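You operate a simulated robot arm through the tools that you are given. There is no shell and no other tool.

Carry out the task below with a simulated robot arm. There is one attempt and no reset: what you move stays moved.

Task
Turn the white buckle to the carousel's opening and stand it on the KIT mat.
Fine: free the catch to turn, lock it again before you reach in. Set down upright: what you pick out.

Only the result counts: the job must be done as asked and must still hold three seconds after the hand-in. Knocking over, shifting, dropping, spilling or breaking anything else fails it.

Robot
A 6-joint arm with a two-finger gripper, fixed in place. Base frame: the origin is at the foot of the arm, x ahead of it, y to its left, z up; the work surface is at about z = 0. Units: mm, degrees, N and s.
With the tool pointing down near the work surface it reaches from about 240 to 620 mm from the base axis. Its first joint turns from -66.0 to 66.0 degrees. Payload 1.37 kg.
The TCP is the grasp point between the finger pads, 22 mm short of the fingertips. In the tool frame z runs along the fingers and y along their closing line. Largest opening 92 mm; the body of the gripper starts 65 mm behind the TCP.
Orientation is told as [roll, pitch, yaw] about the base's x, y, z axes, in that order, counted from this pose: with the fingers straight down and closing along the base's y, the tool's x points along the base's -x, its y along +y and its z along -z.

Tools
- The arm moves only by the tool servo_tool. Its argument "increments" is a list of rows, each an object (a shift or turn left out is 0, a gripper value left out holds the last) with "slide": the shift along the tool's x, y, z in mm, a list of three; "turn": the turn, a rotation vector about the tool's x, y, z in degrees, a list of three; "grip": the gripper command, from -1 (fully open) to 1 (shut), values between in proportion. In form: [{"slide": [x, y, z], "turn": [rx, ry, rz], "grip": grip}, ...]. A call has 1 to 20 rows; each row is the pose to reach, as a shift and turn from the pose commanded when the call began, along the tool's axes at that moment. A row lasts 0.2 s, in which the tool goes at most 50 mm and 8.6 degrees; a call with a longer step from one row to the next is refused whole, and so is a gripper value outside its range. Where a pose cannot be reached the arm comes as near as it can. A force on the tool above 40 N (or 10 N above the force at the start of the call, whichever is more), or a blocked arm, ends the call early, and 0.2 s more pass. The fingers move at their own pace and stop on an object; they squeeze with about 26 N. The grip force told is the motor's: it shows also when the fingers shut on nothing. Time passes only in rows, and 0.2 s behind the last, so rows that repeat a pose let the fingers close. It gives the time, the measured TCP pose, the force on the tool (base axes), the opening and the grip force at its end, in the units of the frame above (readings bear some noise), with the torque about the TCP (base axes, N m) and any sound that the robot's microphone picked up.
- Cameras (640 x 400 px; columns grow to the right, rows downward): "scene" is fixed at [67.5, -455.3, 599.5]; the picture's right is [0.47, -0.88, 0.00], its down [-0.47, -0.25, -0.85] and it looks along [0.75, 0.40, -0.53] (base axes); focal length 321 px, centre (320, 200). "wrist" rides on the gripper at [71, 19, -102] in the tool frame; the picture's right is [-0.26, 0.97, 0.00], its down [-0.75, -0.20, -0.62] and it looks along [-0.60, -0.16, 0.78] (tool axes); focal length 280 px, centre (320, 200). There is no depth. A picture from a camera that has moved, and an enlarged one, comes with that camera's place and axes in the base frame and with its lens. The place of the scene camera against the robot may be out by one fixed shift of up to 18 mm in any direction.
- grab_frame(camera): a new picture of that camera. It takes no simulated time.
- close_up(camera, box): a new picture of the part [left, top, right, bottom] of that camera's present view, enlarged. It takes no simulated time.
- close_job(): hands the job in; it is judged then, once.

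Nothing tells you positions but the pictures and the camera data. Unless the task says otherwise, let go and move clear before handing in.

The tools are called after "Call:" by a JSON object that holds its "api" and its "payload". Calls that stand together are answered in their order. servo_tool: Moves the arm, as the interface text tells. Its arguments: {"type":"object","properties":{"increments":{"type":"array","items":{"type":"object","properties":{"slide":{"type":"array","items":{"type":"number"}},"turn":{"type":"array","items":{"type":"number"}},"grip":{"type":"number"}}}}},"required":["increments"]} The other tools are called the same way: grab_frame (camera) takes a picture; close_up (camera, box) takes an enlarged picture of a part of a camera's view; close_job () hands the job in.

At the start:

```text
t: 0.0
position: [354.1, -241.4, 383.1]
orientation: [0.0, 0.0, -0.1]
wrist_force: [-0.2, 0.5, 0.4]
torque: [-0.01, 0.0, 0.0]
gripper_width: 91.9
grasp_force: 0.1
```

scene: 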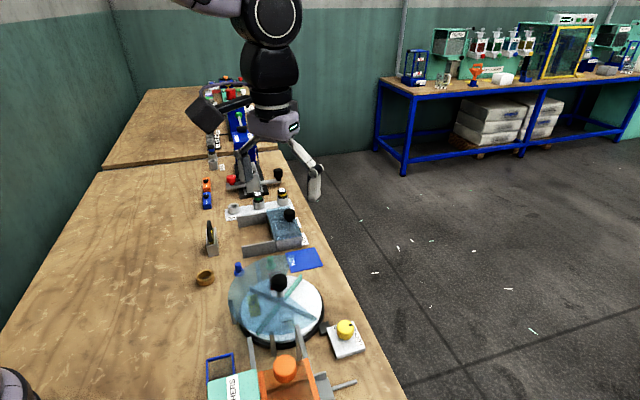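
wrist: 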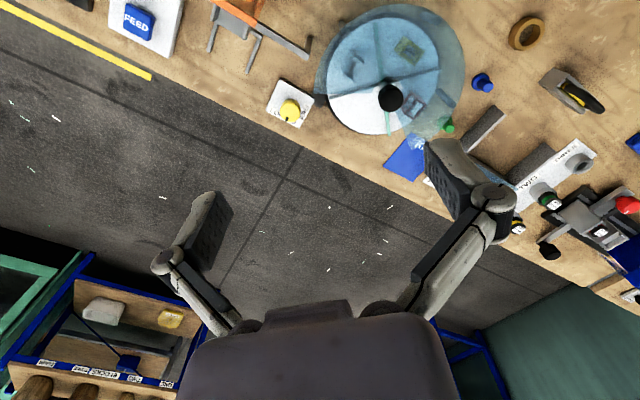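

I see a round carousel with a transparent cover, a dark knob on top and a yellow button beside it (likely the catch), plus a blue mat near it. I'll take enlarged pictures to make out the details.

Call:
{"api": "close_up", "payload": {"camera": "scene", "box": [200, 220, 380, 370]}}

Call:
{"api": "close_up", "payload": {"camera": "wrist", "box": [260, 0, 500, 190]}}

Call:
{"api": "close_up", "payload": {"camera": "wrist", "box": [400, 60, 640, 280]}}

Call:
{"api": "close_up", "payload": {"camera": "scene", "box": [170, 70, 330, 230]}}

```text
2.67 times, centred on (290, 295) of scene
camera zoom: at [67.5, -455.3, 599.5], right [0.47, -0.88, 0.0], down [-0.47, -0.25, -0.85], along [0.75, 0.4, -0.53], focal length 856 px, centre (400, -53)
```

zoom: 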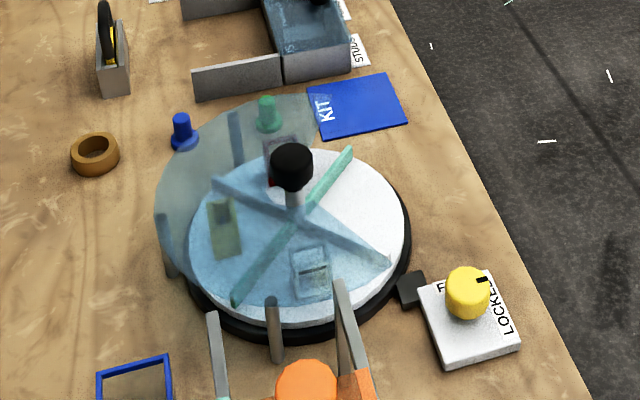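

```text
2.11 times, centred on (380, 95) of wrist
camera zoom: at [282.8, -221.6, 483.5], right [0.26, 0.97, 0.0], down [0.75, -0.2, 0.62], along [0.6, -0.16, -0.78], focal length 590 px, centre (194, 421)
```

zoom: 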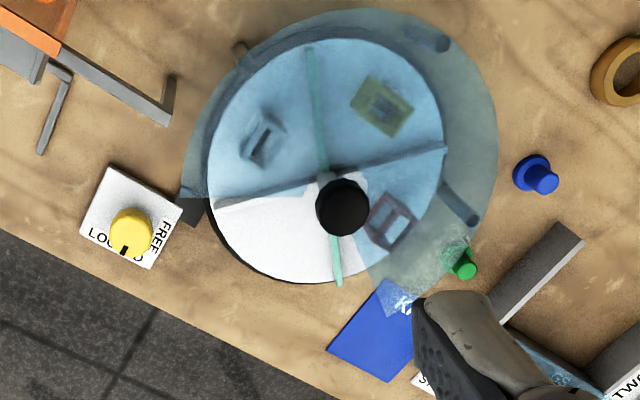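

```text
1.82 times, centred on (520, 170) of wrist
camera zoom: at [282.8, -221.6, 483.5], right [0.26, 0.97, 0.0], down [0.75, -0.2, 0.62], along [0.6, -0.16, -0.78], focal length 510 px, centre (-44, 254)
```

zoom: 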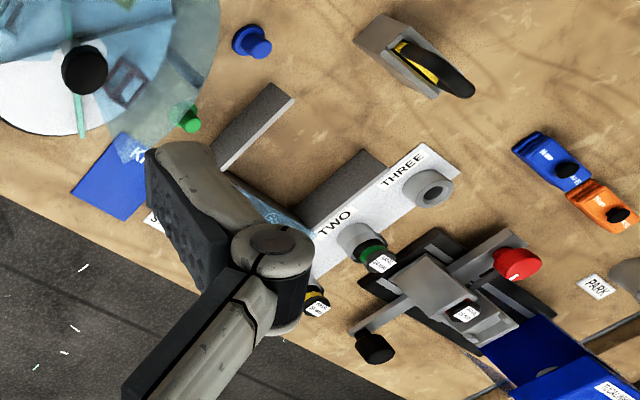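

```text
2.50 times, centred on (250, 150) of scene
camera zoom: at [67.5, -455.3, 599.5], right [0.47, -0.88, 0.0], down [-0.47, -0.25, -0.85], along [0.75, 0.4, -0.53], focal length 803 px, centre (495, 325)
```

zoom: 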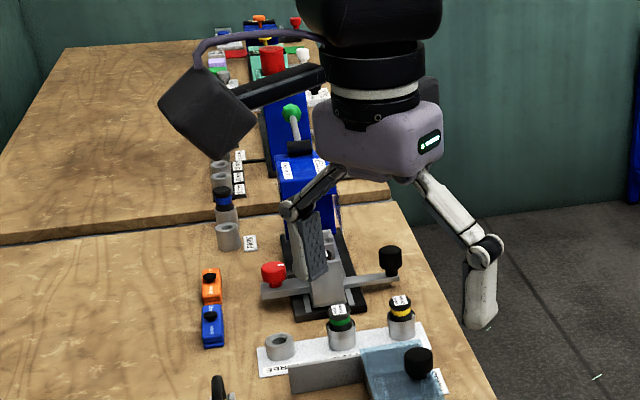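

The carousel's opening faces -y, its catch is the yellow knob with its pointer at LOCKED, and the hub carries a tall black knob. I need to make out which compartment holds the white buckle, so I'll zoom in further.

Call:
{"api": "close_up", "payload": {"camera": "scene", "box": [240, 255, 330, 315]}}

Call:
{"api": "close_up", "payload": {"camera": "wrist", "box": [320, 10, 470, 130]}}

Call:
{"api": "close_up", "payload": {"camera": "wrist", "box": [255, 60, 345, 135]}}

Call:
{"api": "close_up", "payload": {"camera": "scene", "box": [300, 300, 400, 370]}}

```text
6.67 times, centred on (285, 285) of scene
camera zoom: at [67.5, -455.3, 599.5], right [0.47, -0.88, 0.0], down [-0.47, -0.25, -0.85], along [0.75, 0.4, -0.53], focal length 2140 px, centre (553, -367)
```

zoom: 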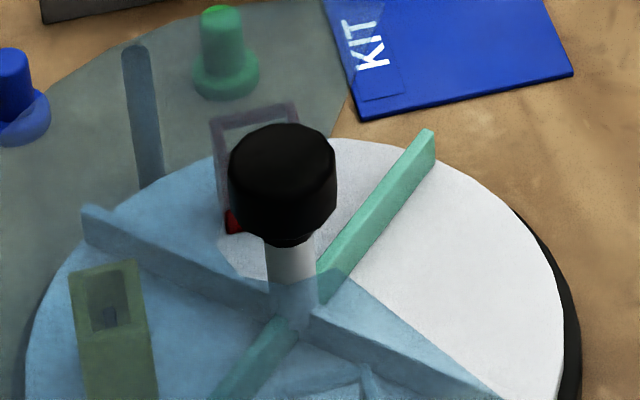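

```text
3.33 times, centred on (395, 70) of wrist
camera zoom: at [282.8, -221.6, 483.5], right [0.26, 0.97, 0.0], down [0.75, -0.2, 0.62], along [0.6, -0.16, -0.78], focal length 935 px, centre (70, 633)
```

zoom: 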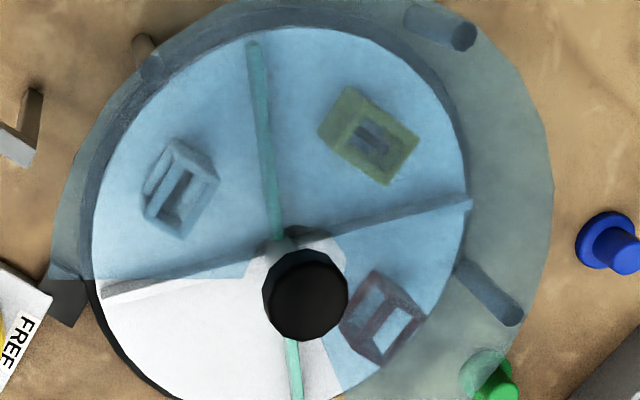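

```text
5.33 times, centred on (300, 98) of wrist
camera zoom: at [282.8, -221.6, 483.5], right [0.26, 0.97, 0.0], down [0.75, -0.2, 0.62], along [0.6, -0.16, -0.78], focal length 1495 px, centre (427, 747)
```

zoom: 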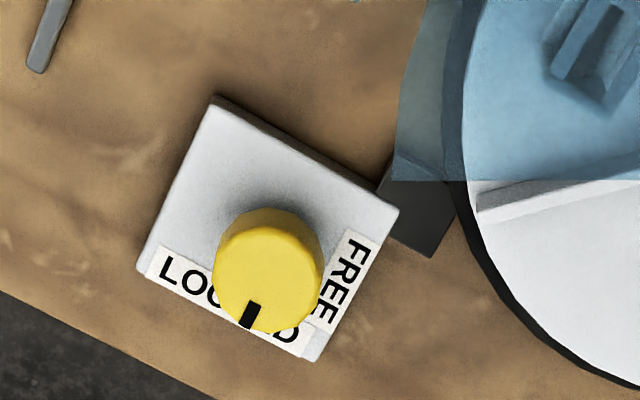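

```text
5.71 times, centred on (350, 335) of scene
camera zoom: at [67.5, -455.3, 599.5], right [0.47, -0.88, 0.0], down [-0.47, -0.25, -0.85], along [0.75, 0.4, -0.53], focal length 1834 px, centre (149, -571)
```

zoom: 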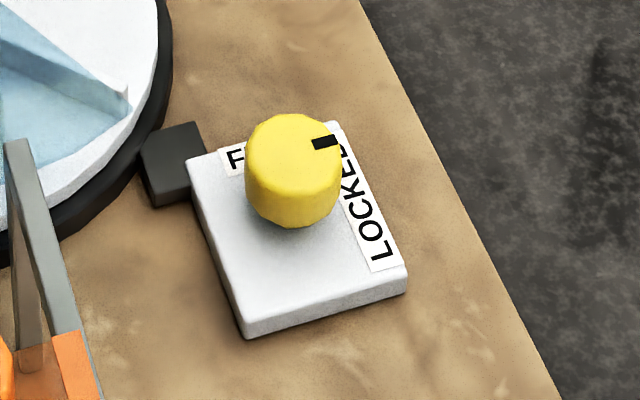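

The white buckle appears to be in the compartment next to the opening (upper left in the wrist view), the yellow one and the red one in the others. I'll move the wrist camera nearer for better position estimates before touching anything.

Call:
{"api": "servo_tool", "payload": {"increments": [{"slide": [-12, 5, 35]}, {"slide": [-25, 11, 75]}, {"slide": [-38, 16, 115]}, {"slide": [-50, 22, 150]}, {"slide": [-50, 22, 150]}]}}

Call:
{"api": "grab_frame", "payload": {"camera": "wrist"}}

Call:
{"api": "grab_frame", "payload": {"camera": "scene"}}

```text
t: 1.2
position: [403.2, -219.1, 231.5]
orientation: [0.0, 0.0, 0.0]
wrist_force: [-0.3, -0.1, 1.0]
torque: [0.01, -0.03, 0.02]
gripper_width: 92.2
grasp_force: 0.0
```

```text
taken
camera wrist: at [332.8, -199.6, 333.0], right [0.26, 0.96, 0.0], down [0.75, -0.2, 0.62], along [0.6, -0.16, -0.78], focal length 280 px, centre (320, 200)
```

wrist: 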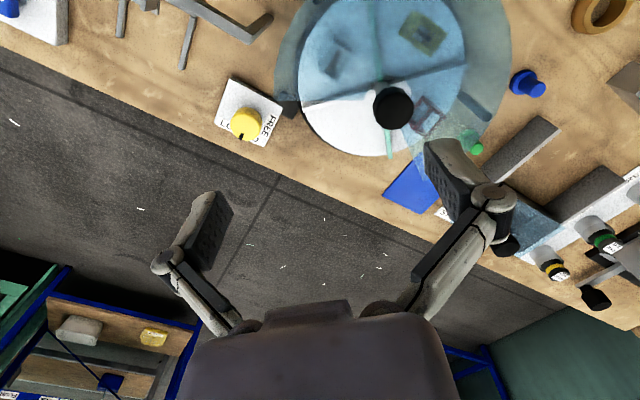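

```text
taken
```

scene: 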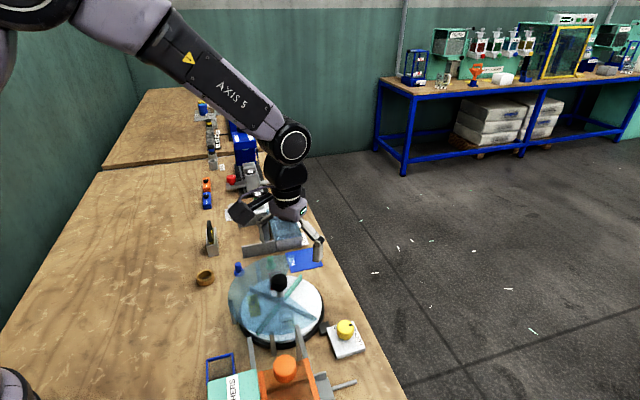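

The closer view works well. I'll enlarge the carousel and catch parts to measure positions.

Call:
{"api": "close_up", "payload": {"camera": "wrist", "box": [270, 0, 520, 160]}}

Call:
{"api": "close_up", "payload": {"camera": "wrist", "box": [200, 60, 320, 160]}}

Call:
{"api": "close_up", "payload": {"camera": "wrist", "box": [370, 90, 530, 220]}}

```text
2.50 times, centred on (395, 80) of wrist
camera zoom: at [332.8, -199.6, 333.0], right [0.26, 0.96, 0.0], down [0.75, -0.2, 0.62], along [0.6, -0.16, -0.78], focal length 701 px, centre (132, 500)
```

zoom: 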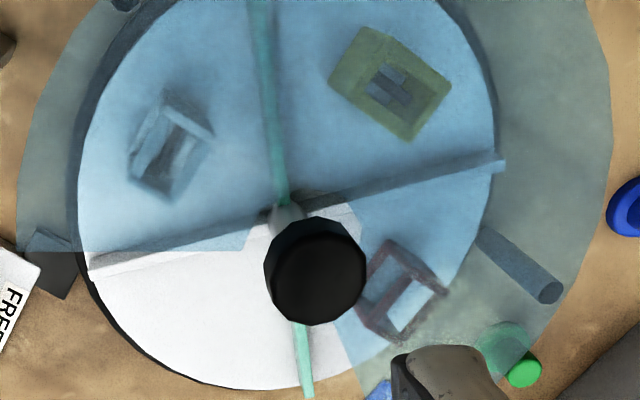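

```text
4.00 times, centred on (260, 110) of wrist
camera zoom: at [332.8, -199.6, 333.0], right [0.26, 0.96, 0.0], down [0.75, -0.2, 0.62], along [0.6, -0.16, -0.78], focal length 1122 px, centre (560, 560)
```

zoom: 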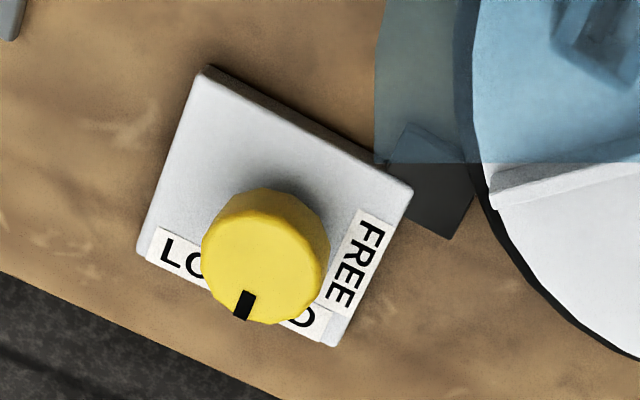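

```text
3.08 times, centred on (450, 155) of wrist
camera zoom: at [332.8, -199.6, 333.0], right [0.26, 0.96, 0.0], down [0.75, -0.2, 0.62], along [0.6, -0.16, -0.78], focal length 863 px, centre (-80, 338)
```

zoom: 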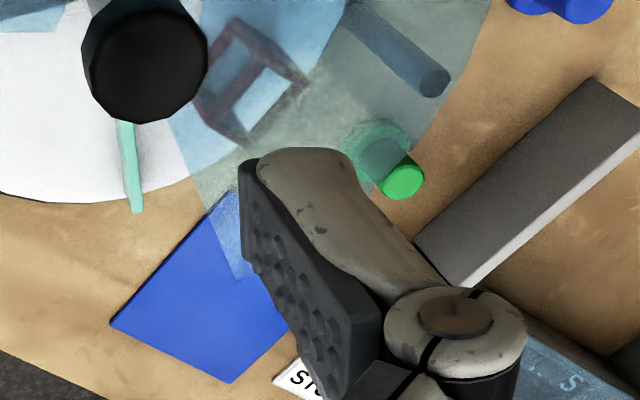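

From two views I put the yellow catch knob at about (435, -313), top z≈40, with its pointer at about -45° (LOCKED) and FREE a +90° turn away. The hub knob is at about (430, -164), top z≈118, the cover at z≈76, and its opening centred at about -45°. Next I go above the yellow knob with yaw -45° and narrowed fingers.

Call:
{"api": "servo_tool", "payload": {"increments": [{"slide": [-5, -16, 0], "turn": [0, 0, 7.5], "grip": -0.1}, {"slide": [-11, -32, 0], "turn": [0, 0, 15], "grip": -0.1}, {"slide": [-16, -47, 25], "turn": [0, 0, 22.5], "grip": -0.1}, {"slide": [-22, -63, 50], "turn": [0, 0, 30], "grip": -0.1}, {"slide": [-27, -79, 75], "turn": [0, 0, 37.5], "grip": -0.1}, {"slide": [-32, -94, 110], "turn": [0, 0, 45], "grip": -0.1}, {"slide": [-32, -94, 110], "turn": [0, 0, 45], "grip": -0.1}]}}

Call:
{"api": "grab_frame", "payload": {"camera": "wrist"}}

Call:
{"api": "grab_frame", "payload": {"camera": "scene"}}

```text
t: 2.8
position: [436.7, -314.2, 121.4]
orientation: [0.0, 0.0, -45.1]
wrist_force: [-0.3, -0.3, 0.3]
torque: [-0.01, 0.03, 0.02]
gripper_width: 50.5
grasp_force: 0.0
```

```text
taken
camera wrist: at [400.1, -249.7, 223.3], right [0.87, 0.5, 0.0], down [0.39, -0.68, 0.63], along [0.31, -0.54, -0.78], focal length 280 px, centre (320, 200)
```

wrist: 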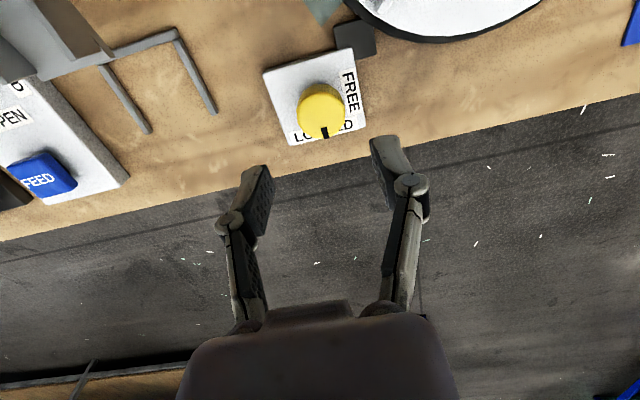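

```text
taken
```

scene: 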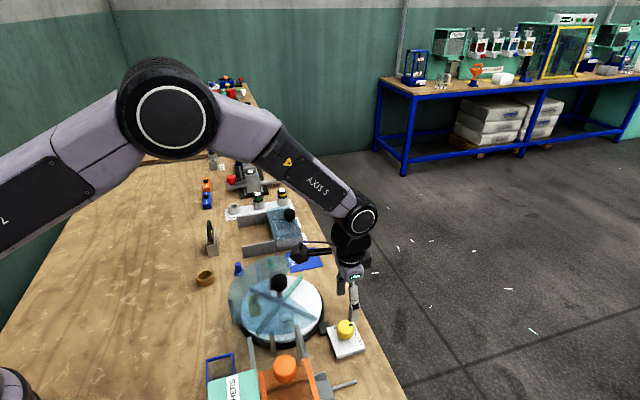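

The catch knob is almost exactly under the tool. I'll zoom to check the centring before going down.

Call:
{"api": "close_up", "payload": {"camera": "wrist", "box": [250, 40, 390, 160]}}

```text
3.33 times, centred on (320, 100) of wrist
camera zoom: at [400.1, -249.7, 223.3], right [0.87, 0.5, 0.0], down [0.39, -0.68, 0.63], along [0.31, -0.54, -0.78], focal length 935 px, centre (320, 533)
```

zoom: 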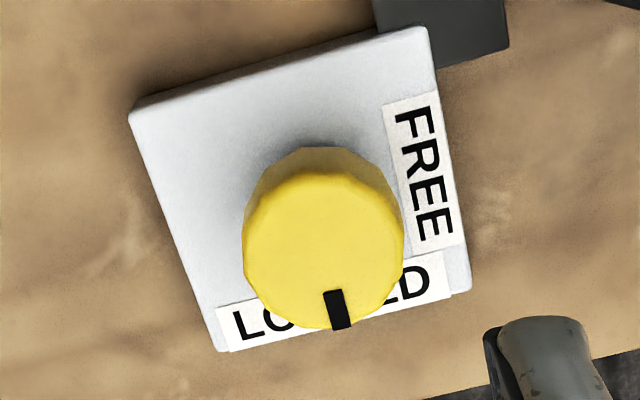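

The knob is centred under the tool to within a millimetre. I descend to TCP z≈46 and look again before closing.

Call:
{"api": "servo_tool", "payload": {"increments": [{"slide": [0, 0, 20]}, {"slide": [0, 0, 40]}, {"slide": [0, 0, 58]}, {"slide": [0, 0, 68]}, {"slide": [0, 0, 75]}, {"slide": [0, 0, 75]}]}}

Call:
{"api": "grab_frame", "payload": {"camera": "wrist"}}

Call:
{"api": "close_up", "payload": {"camera": "scene", "box": [290, 240, 410, 370]}}

```text
t: 4.2
position: [435.6, -314.2, 46.9]
orientation: [-0.1, 0.1, -44.9]
wrist_force: [-0.2, 0.8, 0.5]
torque: [0.01, 0.0, 0.0]
gripper_width: 50.5
grasp_force: 0.1
```

```text
taken
camera wrist: at [399.0, -249.2, 148.4], right [0.87, 0.5, 0.0], down [0.39, -0.68, 0.62], along [0.31, -0.54, -0.78], focal length 280 px, centre (320, 200)
```

wrist: 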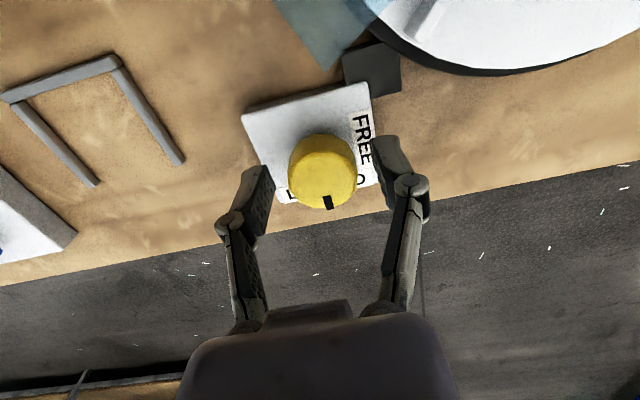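

```text
3.08 times, centred on (350, 305) of scene
camera zoom: at [67.5, -455.3, 599.5], right [0.47, -0.88, 0.0], down [-0.47, -0.25, -0.85], along [0.75, 0.4, -0.53], focal length 988 px, centre (228, -123)
```

zoom: 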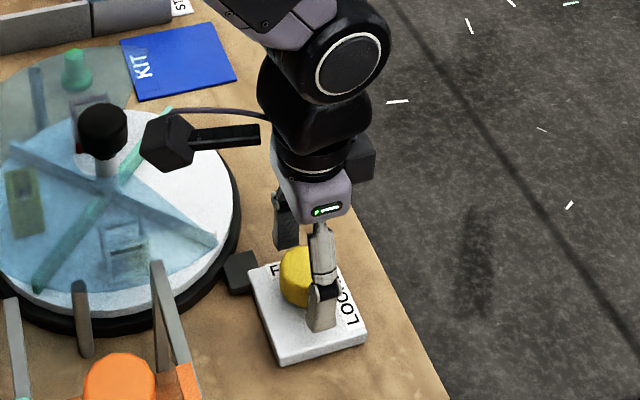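

The fingers straddle the knob with clear space on both sides. I close on it.

Call:
{"api": "servo_tool", "payload": {"increments": [{"grip": 1}, {"grip": 1}, {"grip": 1}]}}

```text
t: 5.0
position: [436.9, -312.9, 46.4]
orientation: [0.0, 0.0, -45.0]
wrist_force: [5.3, 5.6, 0.6]
torque: [0.11, -0.07, 0.02]
gripper_width: 34.0
grasp_force: 28.1
```

The knob is held at 34 mm. I turn it towards FREE (+90° about base z), starting with a first part to check it follows.

Call:
{"api": "servo_tool", "payload": {"increments": [{"turn": [0, 0, -6], "grip": 1}, {"turn": [0, 0, -12], "grip": 1}, {"turn": [0, 0, -18], "grip": 1}, {"turn": [0, 0, -24], "grip": 1}, {"turn": [0, 0, -30], "grip": 1}]}}

Call:
{"api": "grab_frame", "payload": {"camera": "wrist"}}

```text
t: 6.2
position: [436.0, -314.0, 47.6]
orientation: [0.0, 0.0, -14.9]
wrist_force: [-2.7, 1.0, 2.8]
torque: [0.01, -0.37, -0.03]
gripper_width: 33.8
grasp_force: 27.3
```

```text
taken
camera wrist: at [371.9, -276.5, 148.6], right [0.5, 0.87, 0.0], down [0.68, -0.39, 0.62], along [0.54, -0.31, -0.78], focal length 280 px, centre (320, 200)
```

wrist: 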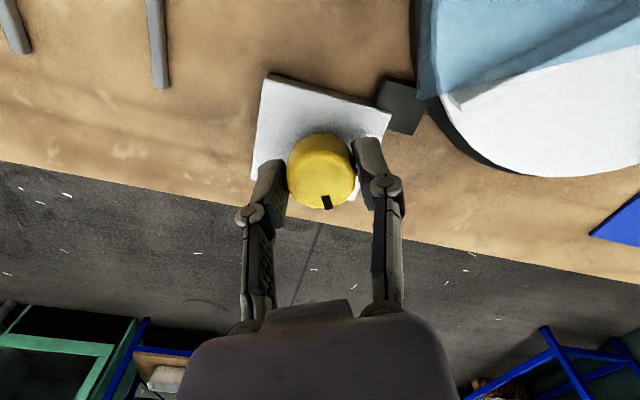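

The knob turns with the fingers (the pointer stays put in the wrist view). I continue to +45° yaw.

Call:
{"api": "servo_tool", "payload": {"increments": [{"turn": [0, 0, -7], "grip": 1}, {"turn": [0, 0, -14], "grip": 1}, {"turn": [0, 0, -21], "grip": 1}, {"turn": [0, 0, -28], "grip": 1}, {"turn": [0, 0, -35], "grip": 1}, {"turn": [0, 0, -42], "grip": 1}, {"turn": [0, 0, -49], "grip": 1}, {"turn": [0, 0, -55], "grip": 1}, {"turn": [0, 0, -60], "grip": 1}, {"turn": [0, 0, -60], "grip": 1}]}}

Call:
{"api": "grab_frame", "payload": {"camera": "wrist"}}

Call:
{"api": "close_up", "payload": {"camera": "scene", "box": [290, 240, 410, 370]}}

```text
t: 8.4
position: [437.4, -313.6, 47.1]
orientation: [-0.4, -0.1, 45.2]
wrist_force: [10.5, -23.6, -2.1]
torque: [-0.24, -0.36, -0.33]
gripper_width: 33.9
grasp_force: 28.3
```

```text
taken
camera wrist: at [373.3, -349.8, 149.5], right [-0.5, 0.87, -0.01], down [0.67, 0.39, 0.63], along [0.55, 0.31, -0.78], focal length 280 px, centre (320, 200)
```

wrist: 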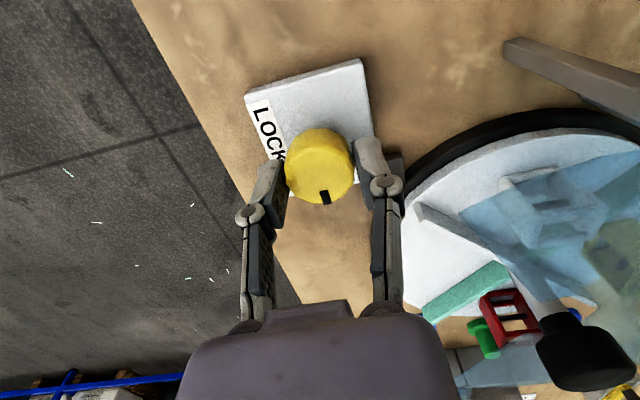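

```text
3.08 times, centred on (350, 305) of scene
camera zoom: at [67.6, -455.3, 599.5], right [0.47, -0.88, 0.0], down [-0.47, -0.25, -0.85], along [0.75, 0.4, -0.53], focal length 988 px, centre (228, -123)
```

zoom: 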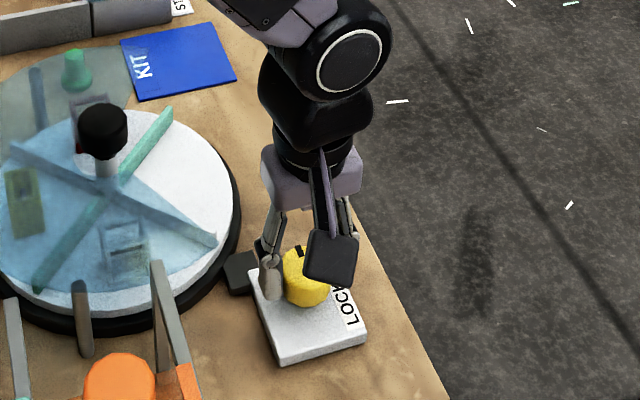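

There is a resisting torque and a side force now, probably the end stop at FREE. I'll look closer at the bolt and the pointer before letting go.

Call:
{"api": "close_up", "payload": {"camera": "wrist", "box": [230, 50, 430, 220]}}

Call:
{"api": "close_up", "payload": {"camera": "scene", "box": [310, 300, 370, 360]}}

```text
2.35 times, centred on (330, 135) of wrist
camera zoom: at [373.3, -349.8, 149.5], right [-0.5, 0.87, -0.01], down [0.67, 0.39, 0.63], along [0.55, 0.31, -0.78], focal length 660 px, centre (296, 353)
```

zoom: 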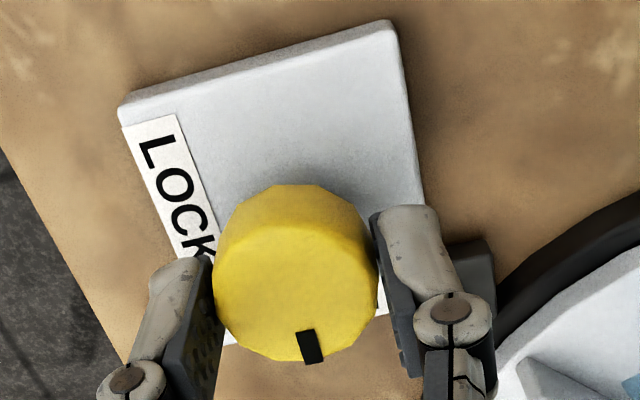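

```text
6.67 times, centred on (340, 330) of scene
camera zoom: at [67.6, -455.3, 599.5], right [0.47, -0.88, 0.0], down [-0.47, -0.25, -0.85], along [0.75, 0.4, -0.53], focal length 2140 px, centre (187, -667)
```

zoom: 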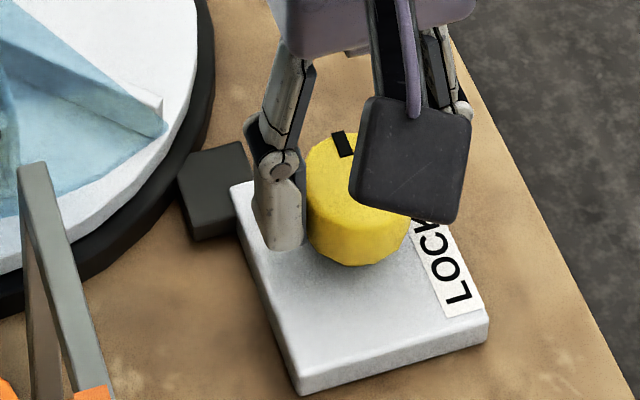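

The catch reads FREE with the pointer against its stop. I open a little (46 mm, to stay clear of the cover corner), lift straight up and check.

Call:
{"api": "servo_tool", "payload": {"increments": [{"grip": 0}, {"grip": 0}, {"slide": [0, 0, -20], "grip": 0}, {"slide": [0, 0, -50], "grip": 0}, {"slide": [0, 0, -90], "grip": 0}, {"slide": [0, 0, -130], "grip": 0}, {"slide": [0, 0, -130], "grip": 0}]}}

Call:
{"api": "grab_frame", "payload": {"camera": "wrist"}}

Call:
{"api": "close_up", "payload": {"camera": "scene", "box": [220, 240, 380, 370]}}

```text
t: 10.0
position: [435.9, -313.1, 177.4]
orientation: [-0.1, 0.0, 44.9]
wrist_force: [0.1, 0.1, -0.1]
torque: [0.01, 0.0, 0.0]
gripper_width: 46.1
grasp_force: 0.1
```

```text
taken
camera wrist: at [372.3, -349.8, 278.5], right [-0.5, 0.87, 0.0], down [0.68, 0.39, 0.62], along [0.54, 0.31, -0.78], focal length 280 px, centre (320, 200)
```

wrist: 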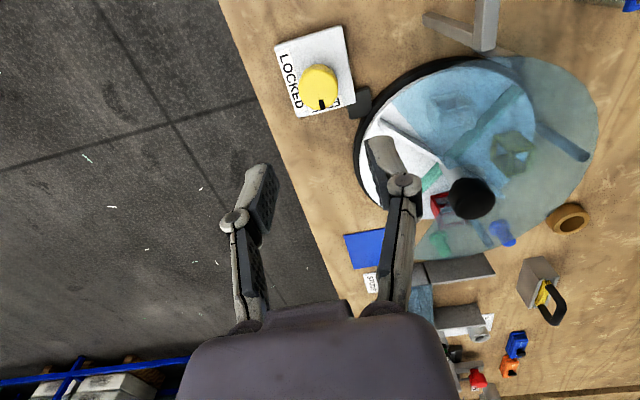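

```text
3.08 times, centred on (300, 305) of scene
camera zoom: at [67.5, -455.3, 599.5], right [0.47, -0.88, 0.0], down [-0.47, -0.25, -0.85], along [0.75, 0.4, -0.53], focal length 988 px, centre (382, -123)
```

zoom: 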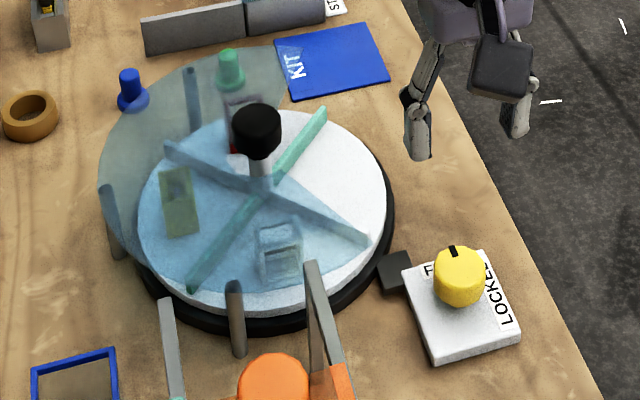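

The catch stays turned. I'll zoom on the pointer, and get a good fix of the hub knob from this new viewpoint.

Call:
{"api": "close_up", "payload": {"camera": "wrist", "box": [260, 20, 380, 120]}}

Call:
{"api": "close_up", "payload": {"camera": "wrist", "box": [400, 40, 620, 280]}}

```text
4.00 times, centred on (320, 70) of wrist
camera zoom: at [372.3, -349.8, 278.5], right [-0.5, 0.87, 0.0], down [0.68, 0.39, 0.62], along [0.54, 0.31, -0.78], focal length 1122 px, centre (320, 720)
```

zoom: 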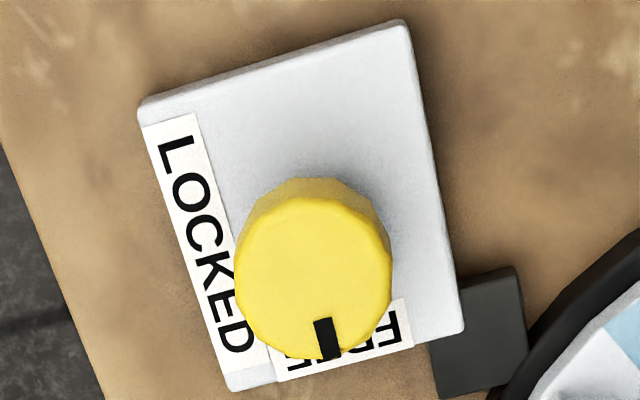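

```text
1.67 times, centred on (510, 160) of wrist
camera zoom: at [372.3, -349.8, 278.5], right [-0.5, 0.87, 0.0], down [0.68, 0.39, 0.62], along [0.54, 0.31, -0.78], focal length 467 px, centre (3, 267)
```

zoom: 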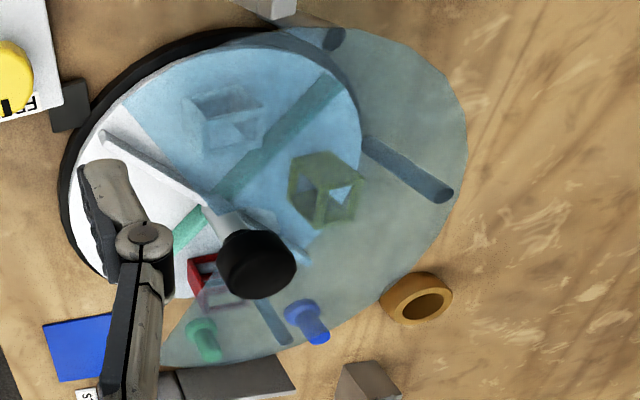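

The pointer is at FREE. I now go above the hub knob (about (437, -163)) at a safe height with yaw -45°, so that I can then turn +90° in one grip.

Call:
{"api": "servo_tool", "payload": {"increments": [{"slide": [-9, 9, -3], "turn": [0, 0, 7.5], "grip": -0.09}, {"slide": [-18, 18, -3], "turn": [0, 0, 15]}, {"slide": [-27, 26, -3], "turn": [0, 0, 22.5]}, {"slide": [-36, 35, -3], "turn": [0, 0, 30]}, {"slide": [-45, 44, -3], "turn": [0, 0, 37.5]}, {"slide": [-53, 53, -3], "turn": [0, 0, 45]}, {"slide": [-62, 61, -3], "turn": [0, 0, 52.5]}, {"slide": [-71, 70, -3], "turn": [0, 0, 60]}, {"slide": [-80, 79, -3], "turn": [0, 0, 67.5]}, {"slide": [-89, 88, -3], "turn": [0, 0, 75]}, {"slide": [-98, 97, -3], "turn": [0, 0, 82.5]}, {"slide": [-107, 105, -3], "turn": [0, 0, 90]}, {"slide": [-107, 105, -3], "turn": [0, 0, 90]}]}}

Call:
{"api": "grab_frame", "payload": {"camera": "wrist"}}

Call:
{"api": "close_up", "payload": {"camera": "scene", "box": [200, 180, 400, 360]}}

```text
t: 12.8
position: [436.7, -163.5, 180.7]
orientation: [0.0, -0.1, -45.0]
wrist_force: [0.2, -0.5, -0.3]
torque: [-0.02, 0.01, 0.0]
gripper_width: 50.3
grasp_force: 0.0
```

```text
taken
camera wrist: at [400.7, -99.0, 281.4], right [0.87, 0.5, 0.0], down [0.39, -0.68, 0.63], along [0.31, -0.54, -0.78], focal length 280 px, centre (320, 200)
```

wrist: 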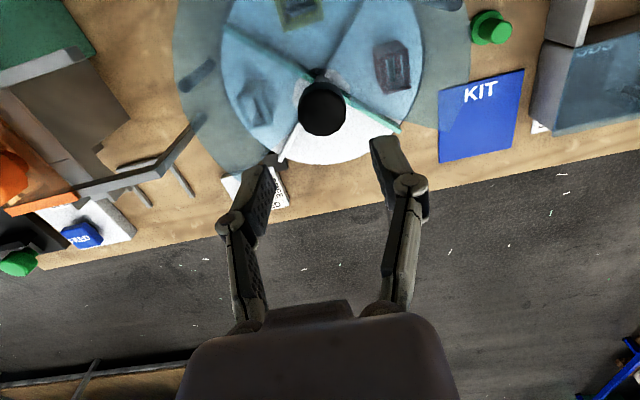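

```text
2.22 times, centred on (300, 270) of scene
camera zoom: at [67.6, -455.3, 599.5], right [0.47, -0.88, 0.0], down [-0.47, -0.25, -0.85], along [0.75, 0.4, -0.53], focal length 713 px, centre (364, 44)
```

zoom: 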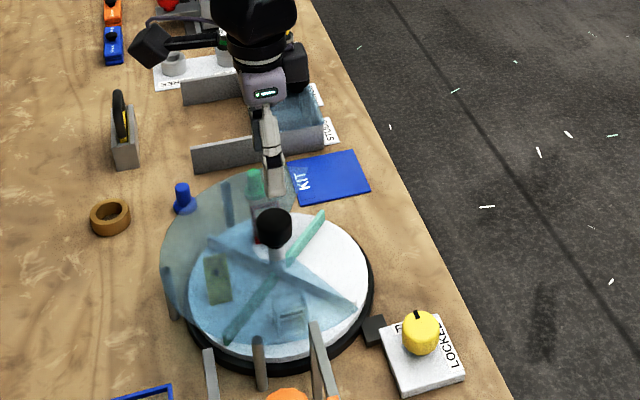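

Call:
{"api": "close_up", "payload": {"camera": "wrist", "box": [170, 0, 490, 190]}}

Call:
{"api": "close_up", "payload": {"camera": "wrist", "box": [270, 50, 380, 150]}}

Call:
{"api": "close_up", "payload": {"camera": "wrist", "box": [400, 0, 560, 180]}}

```text
2.00 times, centred on (330, 95) of wrist
camera zoom: at [400.7, -99.0, 281.4], right [0.87, 0.5, 0.0], down [0.39, -0.68, 0.63], along [0.31, -0.54, -0.78], focal length 561 px, centre (300, 410)
```

zoom: 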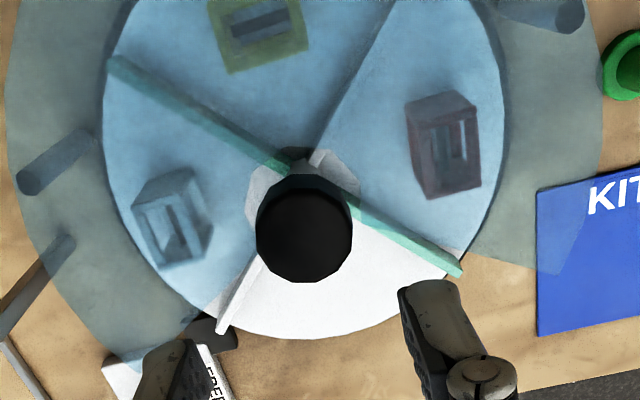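

```text
4.00 times, centred on (325, 100) of wrist
camera zoom: at [400.7, -99.0, 281.4], right [0.87, 0.5, 0.0], down [0.39, -0.68, 0.63], along [0.31, -0.54, -0.78], focal length 1122 px, centre (300, 600)
```

zoom: 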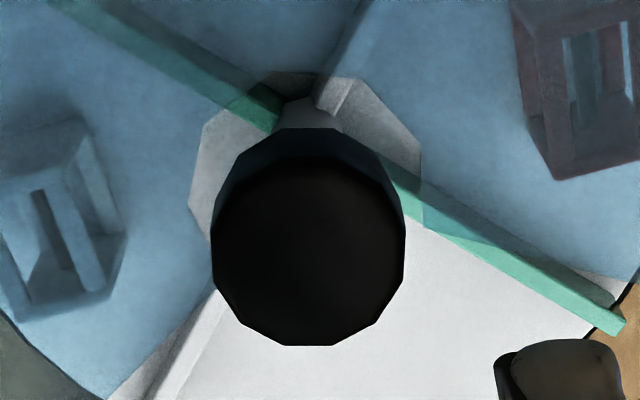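

```text
2.22 times, centred on (480, 90) of wrist
camera zoom: at [400.7, -99.0, 281.4], right [0.87, 0.5, 0.0], down [0.39, -0.68, 0.63], along [0.31, -0.54, -0.78], focal length 623 px, centre (-36, 444)
```

zoom: 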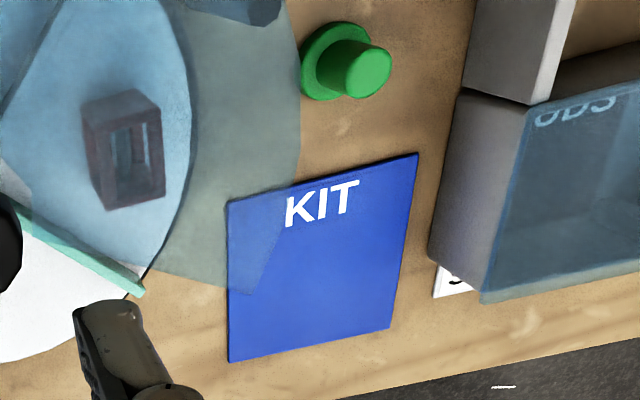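

The hub knob (33 mm wide) triangulates to about (437.7, -162.5) with its top at z≈96, and the cover's top at z≈72.5. I descend to TCP z≈103 so the tips stay clear above the cover, and check.

Call:
{"api": "servo_tool", "payload": {"increments": [{"slide": [0.3, 1.4, 20]}, {"slide": [0.3, 1.4, 40]}, {"slide": [0.3, 1.4, 58]}, {"slide": [0.3, 1.4, 70]}, {"slide": [0.3, 1.4, 77]}, {"slide": [0.3, 1.4, 77]}]}}

Call:
{"api": "grab_frame", "payload": {"camera": "wrist"}}

Call:
{"api": "close_up", "payload": {"camera": "scene", "box": [230, 220, 330, 320]}}

```text
t: 14.2
position: [438.3, -162.9, 102.8]
orientation: [0.1, 0.0, -45.0]
wrist_force: [0.5, -0.9, -0.1]
torque: [0.03, 0.0, -0.01]
gripper_width: 50.2
grasp_force: 0.1
```

```text
taken
camera wrist: at [401.2, -98.2, 204.4], right [0.87, 0.5, 0.0], down [0.39, -0.68, 0.63], along [0.31, -0.54, -0.78], focal length 280 px, centre (320, 200)
```

wrist: 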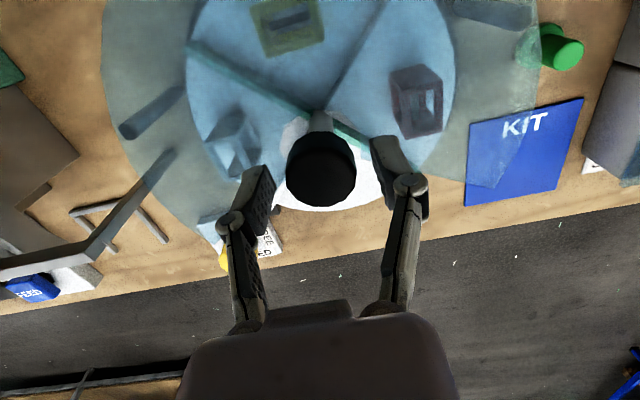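

```text
4.00 times, centred on (280, 270) of scene
camera zoom: at [67.5, -455.3, 599.5], right [0.47, -0.88, 0.0], down [-0.47, -0.25, -0.85], along [0.75, 0.4, -0.53], focal length 1284 px, centre (480, -80)
```

zoom: 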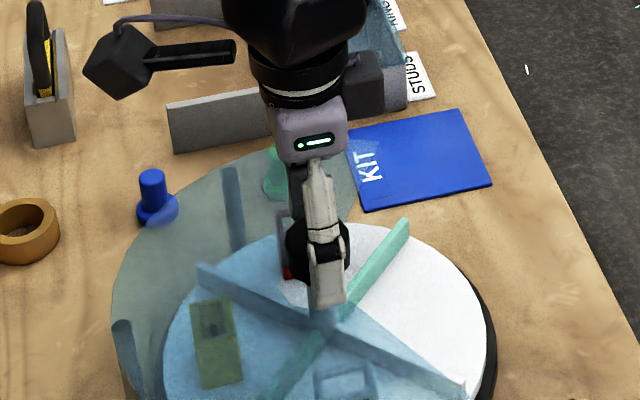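

The fingers straddle the hub knob, well above the cover. I close on it.

Call:
{"api": "servo_tool", "payload": {"increments": [{"grip": 1}, {"grip": 1}, {"grip": 1}]}}

```text
t: 15.0
position: [438.2, -161.8, 103.9]
orientation: [0.0, -0.1, -44.9]
wrist_force: [3.4, 4.3, -1.8]
torque: [0.05, -0.12, -0.01]
gripper_width: 33.4
grasp_force: 28.5
```

Held at 33 mm. I turn the carousel +20° first to see it follow freely.

Call:
{"api": "servo_tool", "payload": {"increments": [{"turn": [0, 0, -5], "grip": 1}, {"turn": [0, 0, -10], "grip": 1}, {"turn": [0, 0, -15], "grip": 1}, {"turn": [0, 0, -20], "grip": 1}]}}

Call:
{"api": "grab_frame", "payload": {"camera": "wrist"}}

Call:
{"api": "close_up", "payload": {"camera": "scene", "box": [220, 230, 360, 360]}}

```text
t: 16.0
position: [436.8, -162.1, 101.9]
orientation: [0.0, -0.1, -24.9]
wrist_force: [1.6, 1.9, -2.0]
torque: [-0.13, -0.55, -0.06]
gripper_width: 33.5
grasp_force: 27.3
```

```text
taken
camera wrist: at [381.7, -114.5, 204.6], right [0.64, 0.77, 0.0], down [0.6, -0.5, 0.62], along [0.48, -0.4, -0.78], focal length 280 px, centre (320, 200)
```

wrist: 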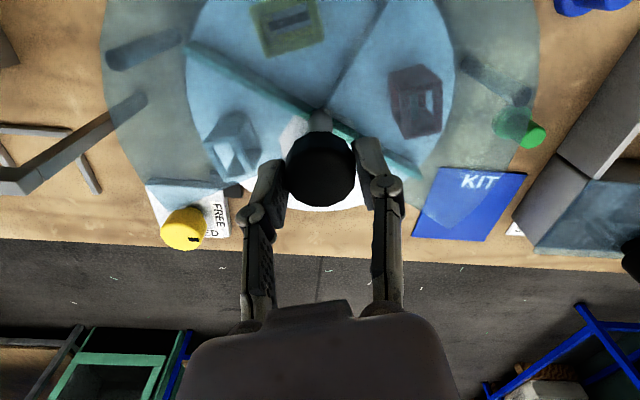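

```text
3.08 times, centred on (290, 295) of scene
camera zoom: at [67.5, -455.3, 599.5], right [0.47, -0.88, 0.0], down [-0.47, -0.25, -0.85], along [0.75, 0.4, -0.53], focal length 988 px, centre (412, -92)
```

zoom: 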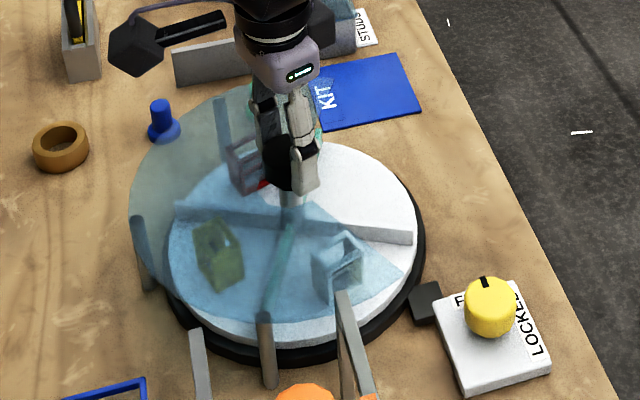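

The carousel follows. I continue slowly to a total of +90°.

Call:
{"api": "servo_tool", "payload": {"increments": [{"turn": [0, 0, -5], "grip": 1}, {"turn": [0, 0, -10], "grip": 1}, {"turn": [0, 0, -15], "grip": 1}, {"turn": [0, 0, -20], "grip": 1}, {"turn": [0, 0, -25], "grip": 1}, {"turn": [0, 0, -30], "grip": 1}, {"turn": [0, 0, -35], "grip": 1}, {"turn": [0, 0, -40], "grip": 1}, {"turn": [0, 0, -45], "grip": 1}, {"turn": [0, 0, -50], "grip": 1}, {"turn": [0, 0, -55], "grip": 1}, {"turn": [0, 0, -60], "grip": 1}, {"turn": [0, 0, -65], "grip": 1}, {"turn": [0, 0, -68], "grip": 1}, {"turn": [0, 0, -70], "grip": 1}, {"turn": [0, 0, -70], "grip": 1}]}}

Call:
{"api": "grab_frame", "payload": {"camera": "wrist"}}

Call:
{"api": "close_up", "payload": {"camera": "scene", "box": [220, 230, 360, 360]}}

```text
t: 19.4
position: [436.5, -163.3, 102.8]
orientation: [0.1, 0.0, 45.2]
wrist_force: [1.4, -12.0, -3.0]
torque: [-0.14, -0.01, 0.02]
gripper_width: 33.6
grasp_force: 27.7
```

```text
taken
camera wrist: at [374.3, -198.7, 204.7], right [-0.5, 0.87, 0.0], down [0.68, 0.39, 0.62], along [0.54, 0.31, -0.78], focal length 280 px, centre (320, 200)
```

wrist: 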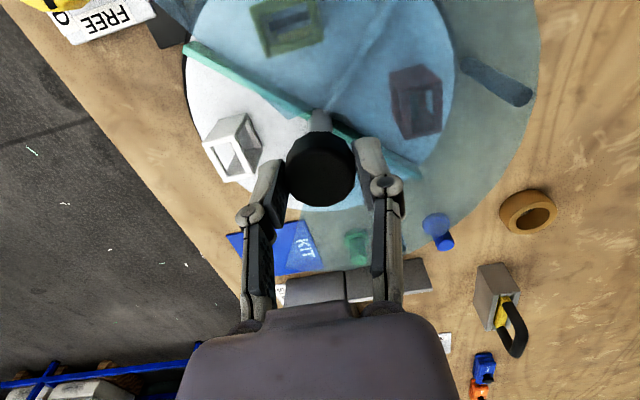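

```text
3.08 times, centred on (290, 295) of scene
camera zoom: at [67.6, -455.3, 599.5], right [0.47, -0.88, 0.0], down [-0.47, -0.25, -0.85], along [0.75, 0.4, -0.53], focal length 988 px, centre (412, -92)
```

zoom: 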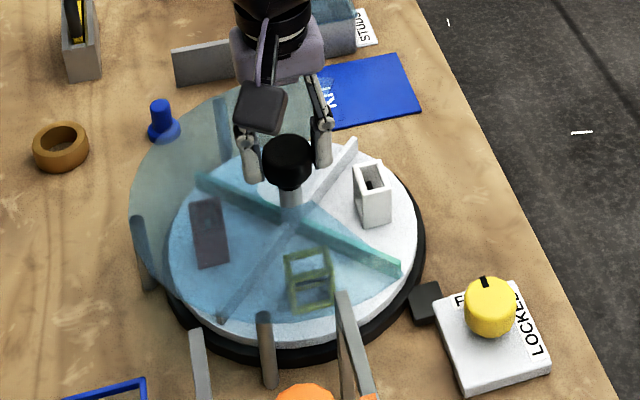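

The white buckle is now in the opening, and the divider ends coincide with where the previous ones were (a 90° turn). I release the hub knob and lift.

Call:
{"api": "servo_tool", "payload": {"increments": [{"grip": -0.09}, {"grip": -0.09}, {"slide": [0, 0, -20], "grip": -0.09}, {"slide": [0, 0, -50], "grip": -0.09}, {"slide": [0, 0, -75], "grip": -0.09}, {"slide": [0, 0, -75], "grip": -0.09}]}}

Call:
{"api": "grab_frame", "payload": {"camera": "wrist"}}

Call:
{"api": "close_up", "payload": {"camera": "scene", "box": [220, 230, 360, 360]}}

```text
t: 20.8
position: [437.3, -162.9, 179.2]
orientation: [0.0, 0.0, 45.0]
wrist_force: [-0.4, 0.4, -0.3]
torque: [0.02, -0.03, -0.01]
gripper_width: 50.1
grasp_force: 0.0
```

```text
taken
camera wrist: at [373.9, -199.0, 279.5], right [-0.5, 0.87, 0.0], down [0.68, 0.39, 0.62], along [0.54, 0.31, -0.78], focal length 280 px, centre (320, 200)
```

wrist: 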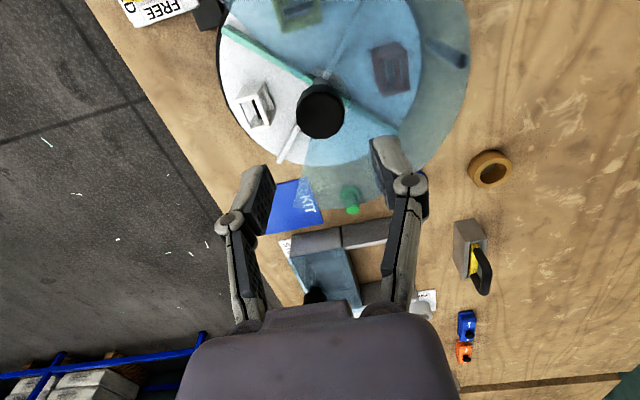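

```text
3.08 times, centred on (290, 295) of scene
camera zoom: at [67.5, -455.3, 599.5], right [0.47, -0.88, 0.0], down [-0.47, -0.25, -0.85], along [0.75, 0.4, -0.53], focal length 988 px, centre (412, -92)
```

zoom: 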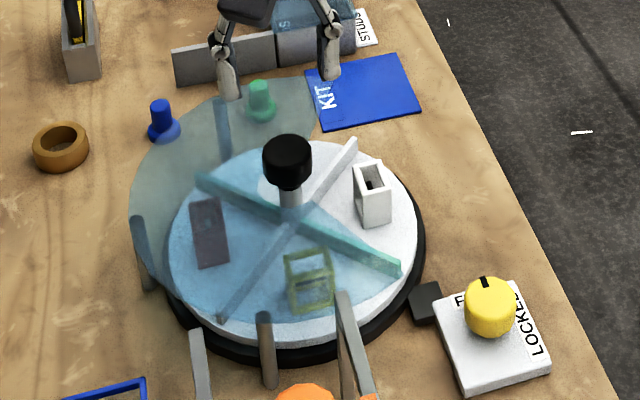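

The carousel stayed put. I take a detail of the buckle now for measuring, and then go back to the catch to lock it.

Call:
{"api": "close_up", "payload": {"camera": "wrist", "box": [210, 20, 340, 180]}}

Call:
{"api": "servo_tool", "payload": {"increments": [{"slide": [18, -18, 0], "grip": 0}, {"slide": [36, -36, 0], "grip": 0}, {"slide": [54, -54, 0], "grip": 0}, {"slide": [71, -71, 0], "grip": 0}, {"slide": [89, -89, 0], "grip": 0}, {"slide": [106.5, -105.5, 20], "grip": 0}, {"slide": [106.5, -105.5, 50], "grip": 0}, {"slide": [106.5, -105.5, 58], "grip": 0}, {"slide": [106.5, -105.5, 58], "grip": 0}]}}

Call:
{"api": "grab_frame", "payload": {"camera": "wrist"}}

```text
2.50 times, centred on (275, 100) of wrist
camera zoom: at [373.9, -199.0, 279.5], right [-0.5, 0.87, 0.0], down [0.68, 0.39, 0.62], along [0.54, 0.31, -0.78], focal length 701 px, centre (432, 450)
```

zoom: 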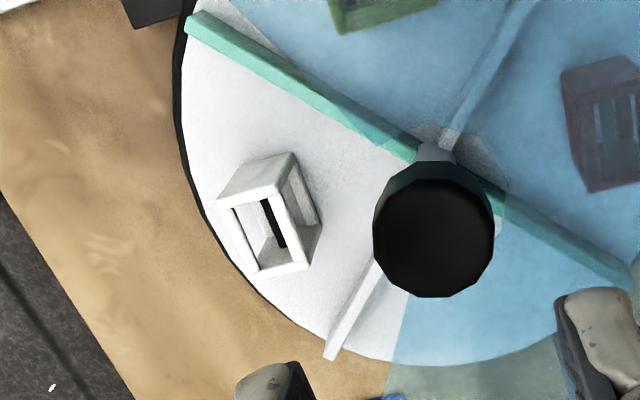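

```text
t: 22.8
position: [436.2, -312.1, 119.8]
orientation: [0.0, 0.1, 45.1]
wrist_force: [-0.1, 0.1, 0.6]
torque: [0.02, 0.0, -0.02]
gripper_width: 46.0
grasp_force: 0.0
```

```text
taken
camera wrist: at [372.7, -347.6, 220.8], right [-0.5, 0.87, 0.0], down [0.68, 0.39, 0.62], along [0.54, 0.31, -0.78], focal length 280 px, centre (320, 200)
```

wrist: 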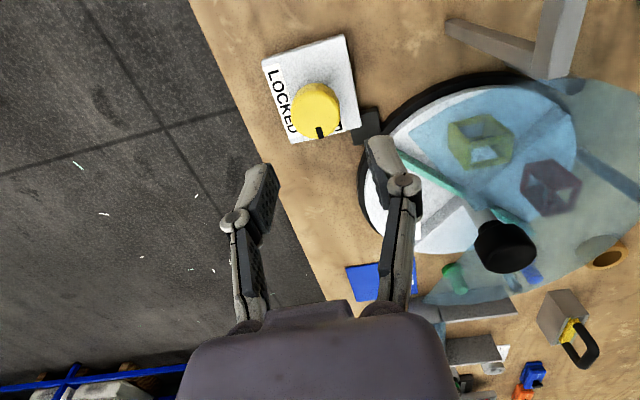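

Above the catch again at yaw +45°. I check the centring.

Call:
{"api": "close_up", "payload": {"camera": "wrist", "box": [250, 40, 390, 160]}}

```text
3.33 times, centred on (320, 100) of wrist
camera zoom: at [372.7, -347.6, 220.8], right [-0.5, 0.87, 0.0], down [0.68, 0.39, 0.62], along [0.54, 0.31, -0.78], focal length 935 px, centre (320, 533)
```

zoom: 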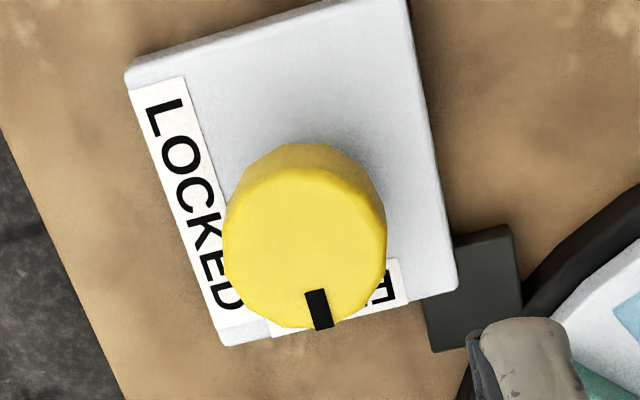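

The knob lies about 2 mm off in tool x and 3 mm off in -y; I correct that, descend to TCP z≈46.5, and close.

Call:
{"api": "servo_tool", "payload": {"increments": [{"slide": [1.5, -2.5, 15], "grip": 0}, {"slide": [1.5, -2.5, 35], "grip": 0}, {"slide": [1.5, -2.5, 52], "grip": 0}, {"slide": [1.5, -2.5, 65], "grip": 0}, {"slide": [1.5, -2.5, 73], "grip": 0}, {"slide": [1.5, -2.5, 73], "grip": 0}]}}

Call:
{"api": "grab_frame", "payload": {"camera": "wrist"}}

```text
t: 24.2
position: [438.2, -314.4, 47.4]
orientation: [0.0, 0.0, 45.0]
wrist_force: [0.9, -0.2, -0.3]
torque: [0.03, 0.0, -0.03]
gripper_width: 46.0
grasp_force: 0.0
```

```text
taken
camera wrist: at [374.0, -350.5, 148.1], right [-0.5, 0.87, 0.0], down [0.68, 0.39, 0.62], along [0.54, 0.31, -0.78], focal length 280 px, centre (320, 200)
```

wrist: 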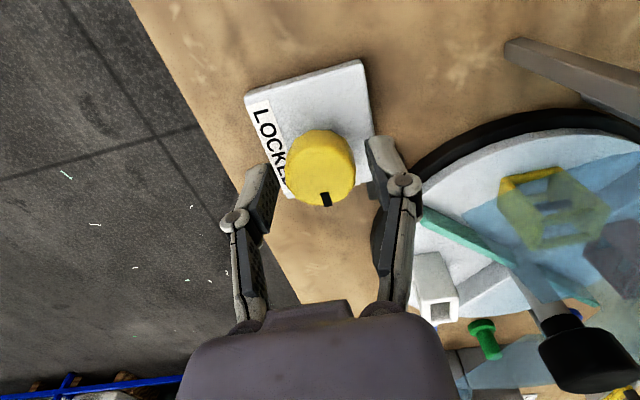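

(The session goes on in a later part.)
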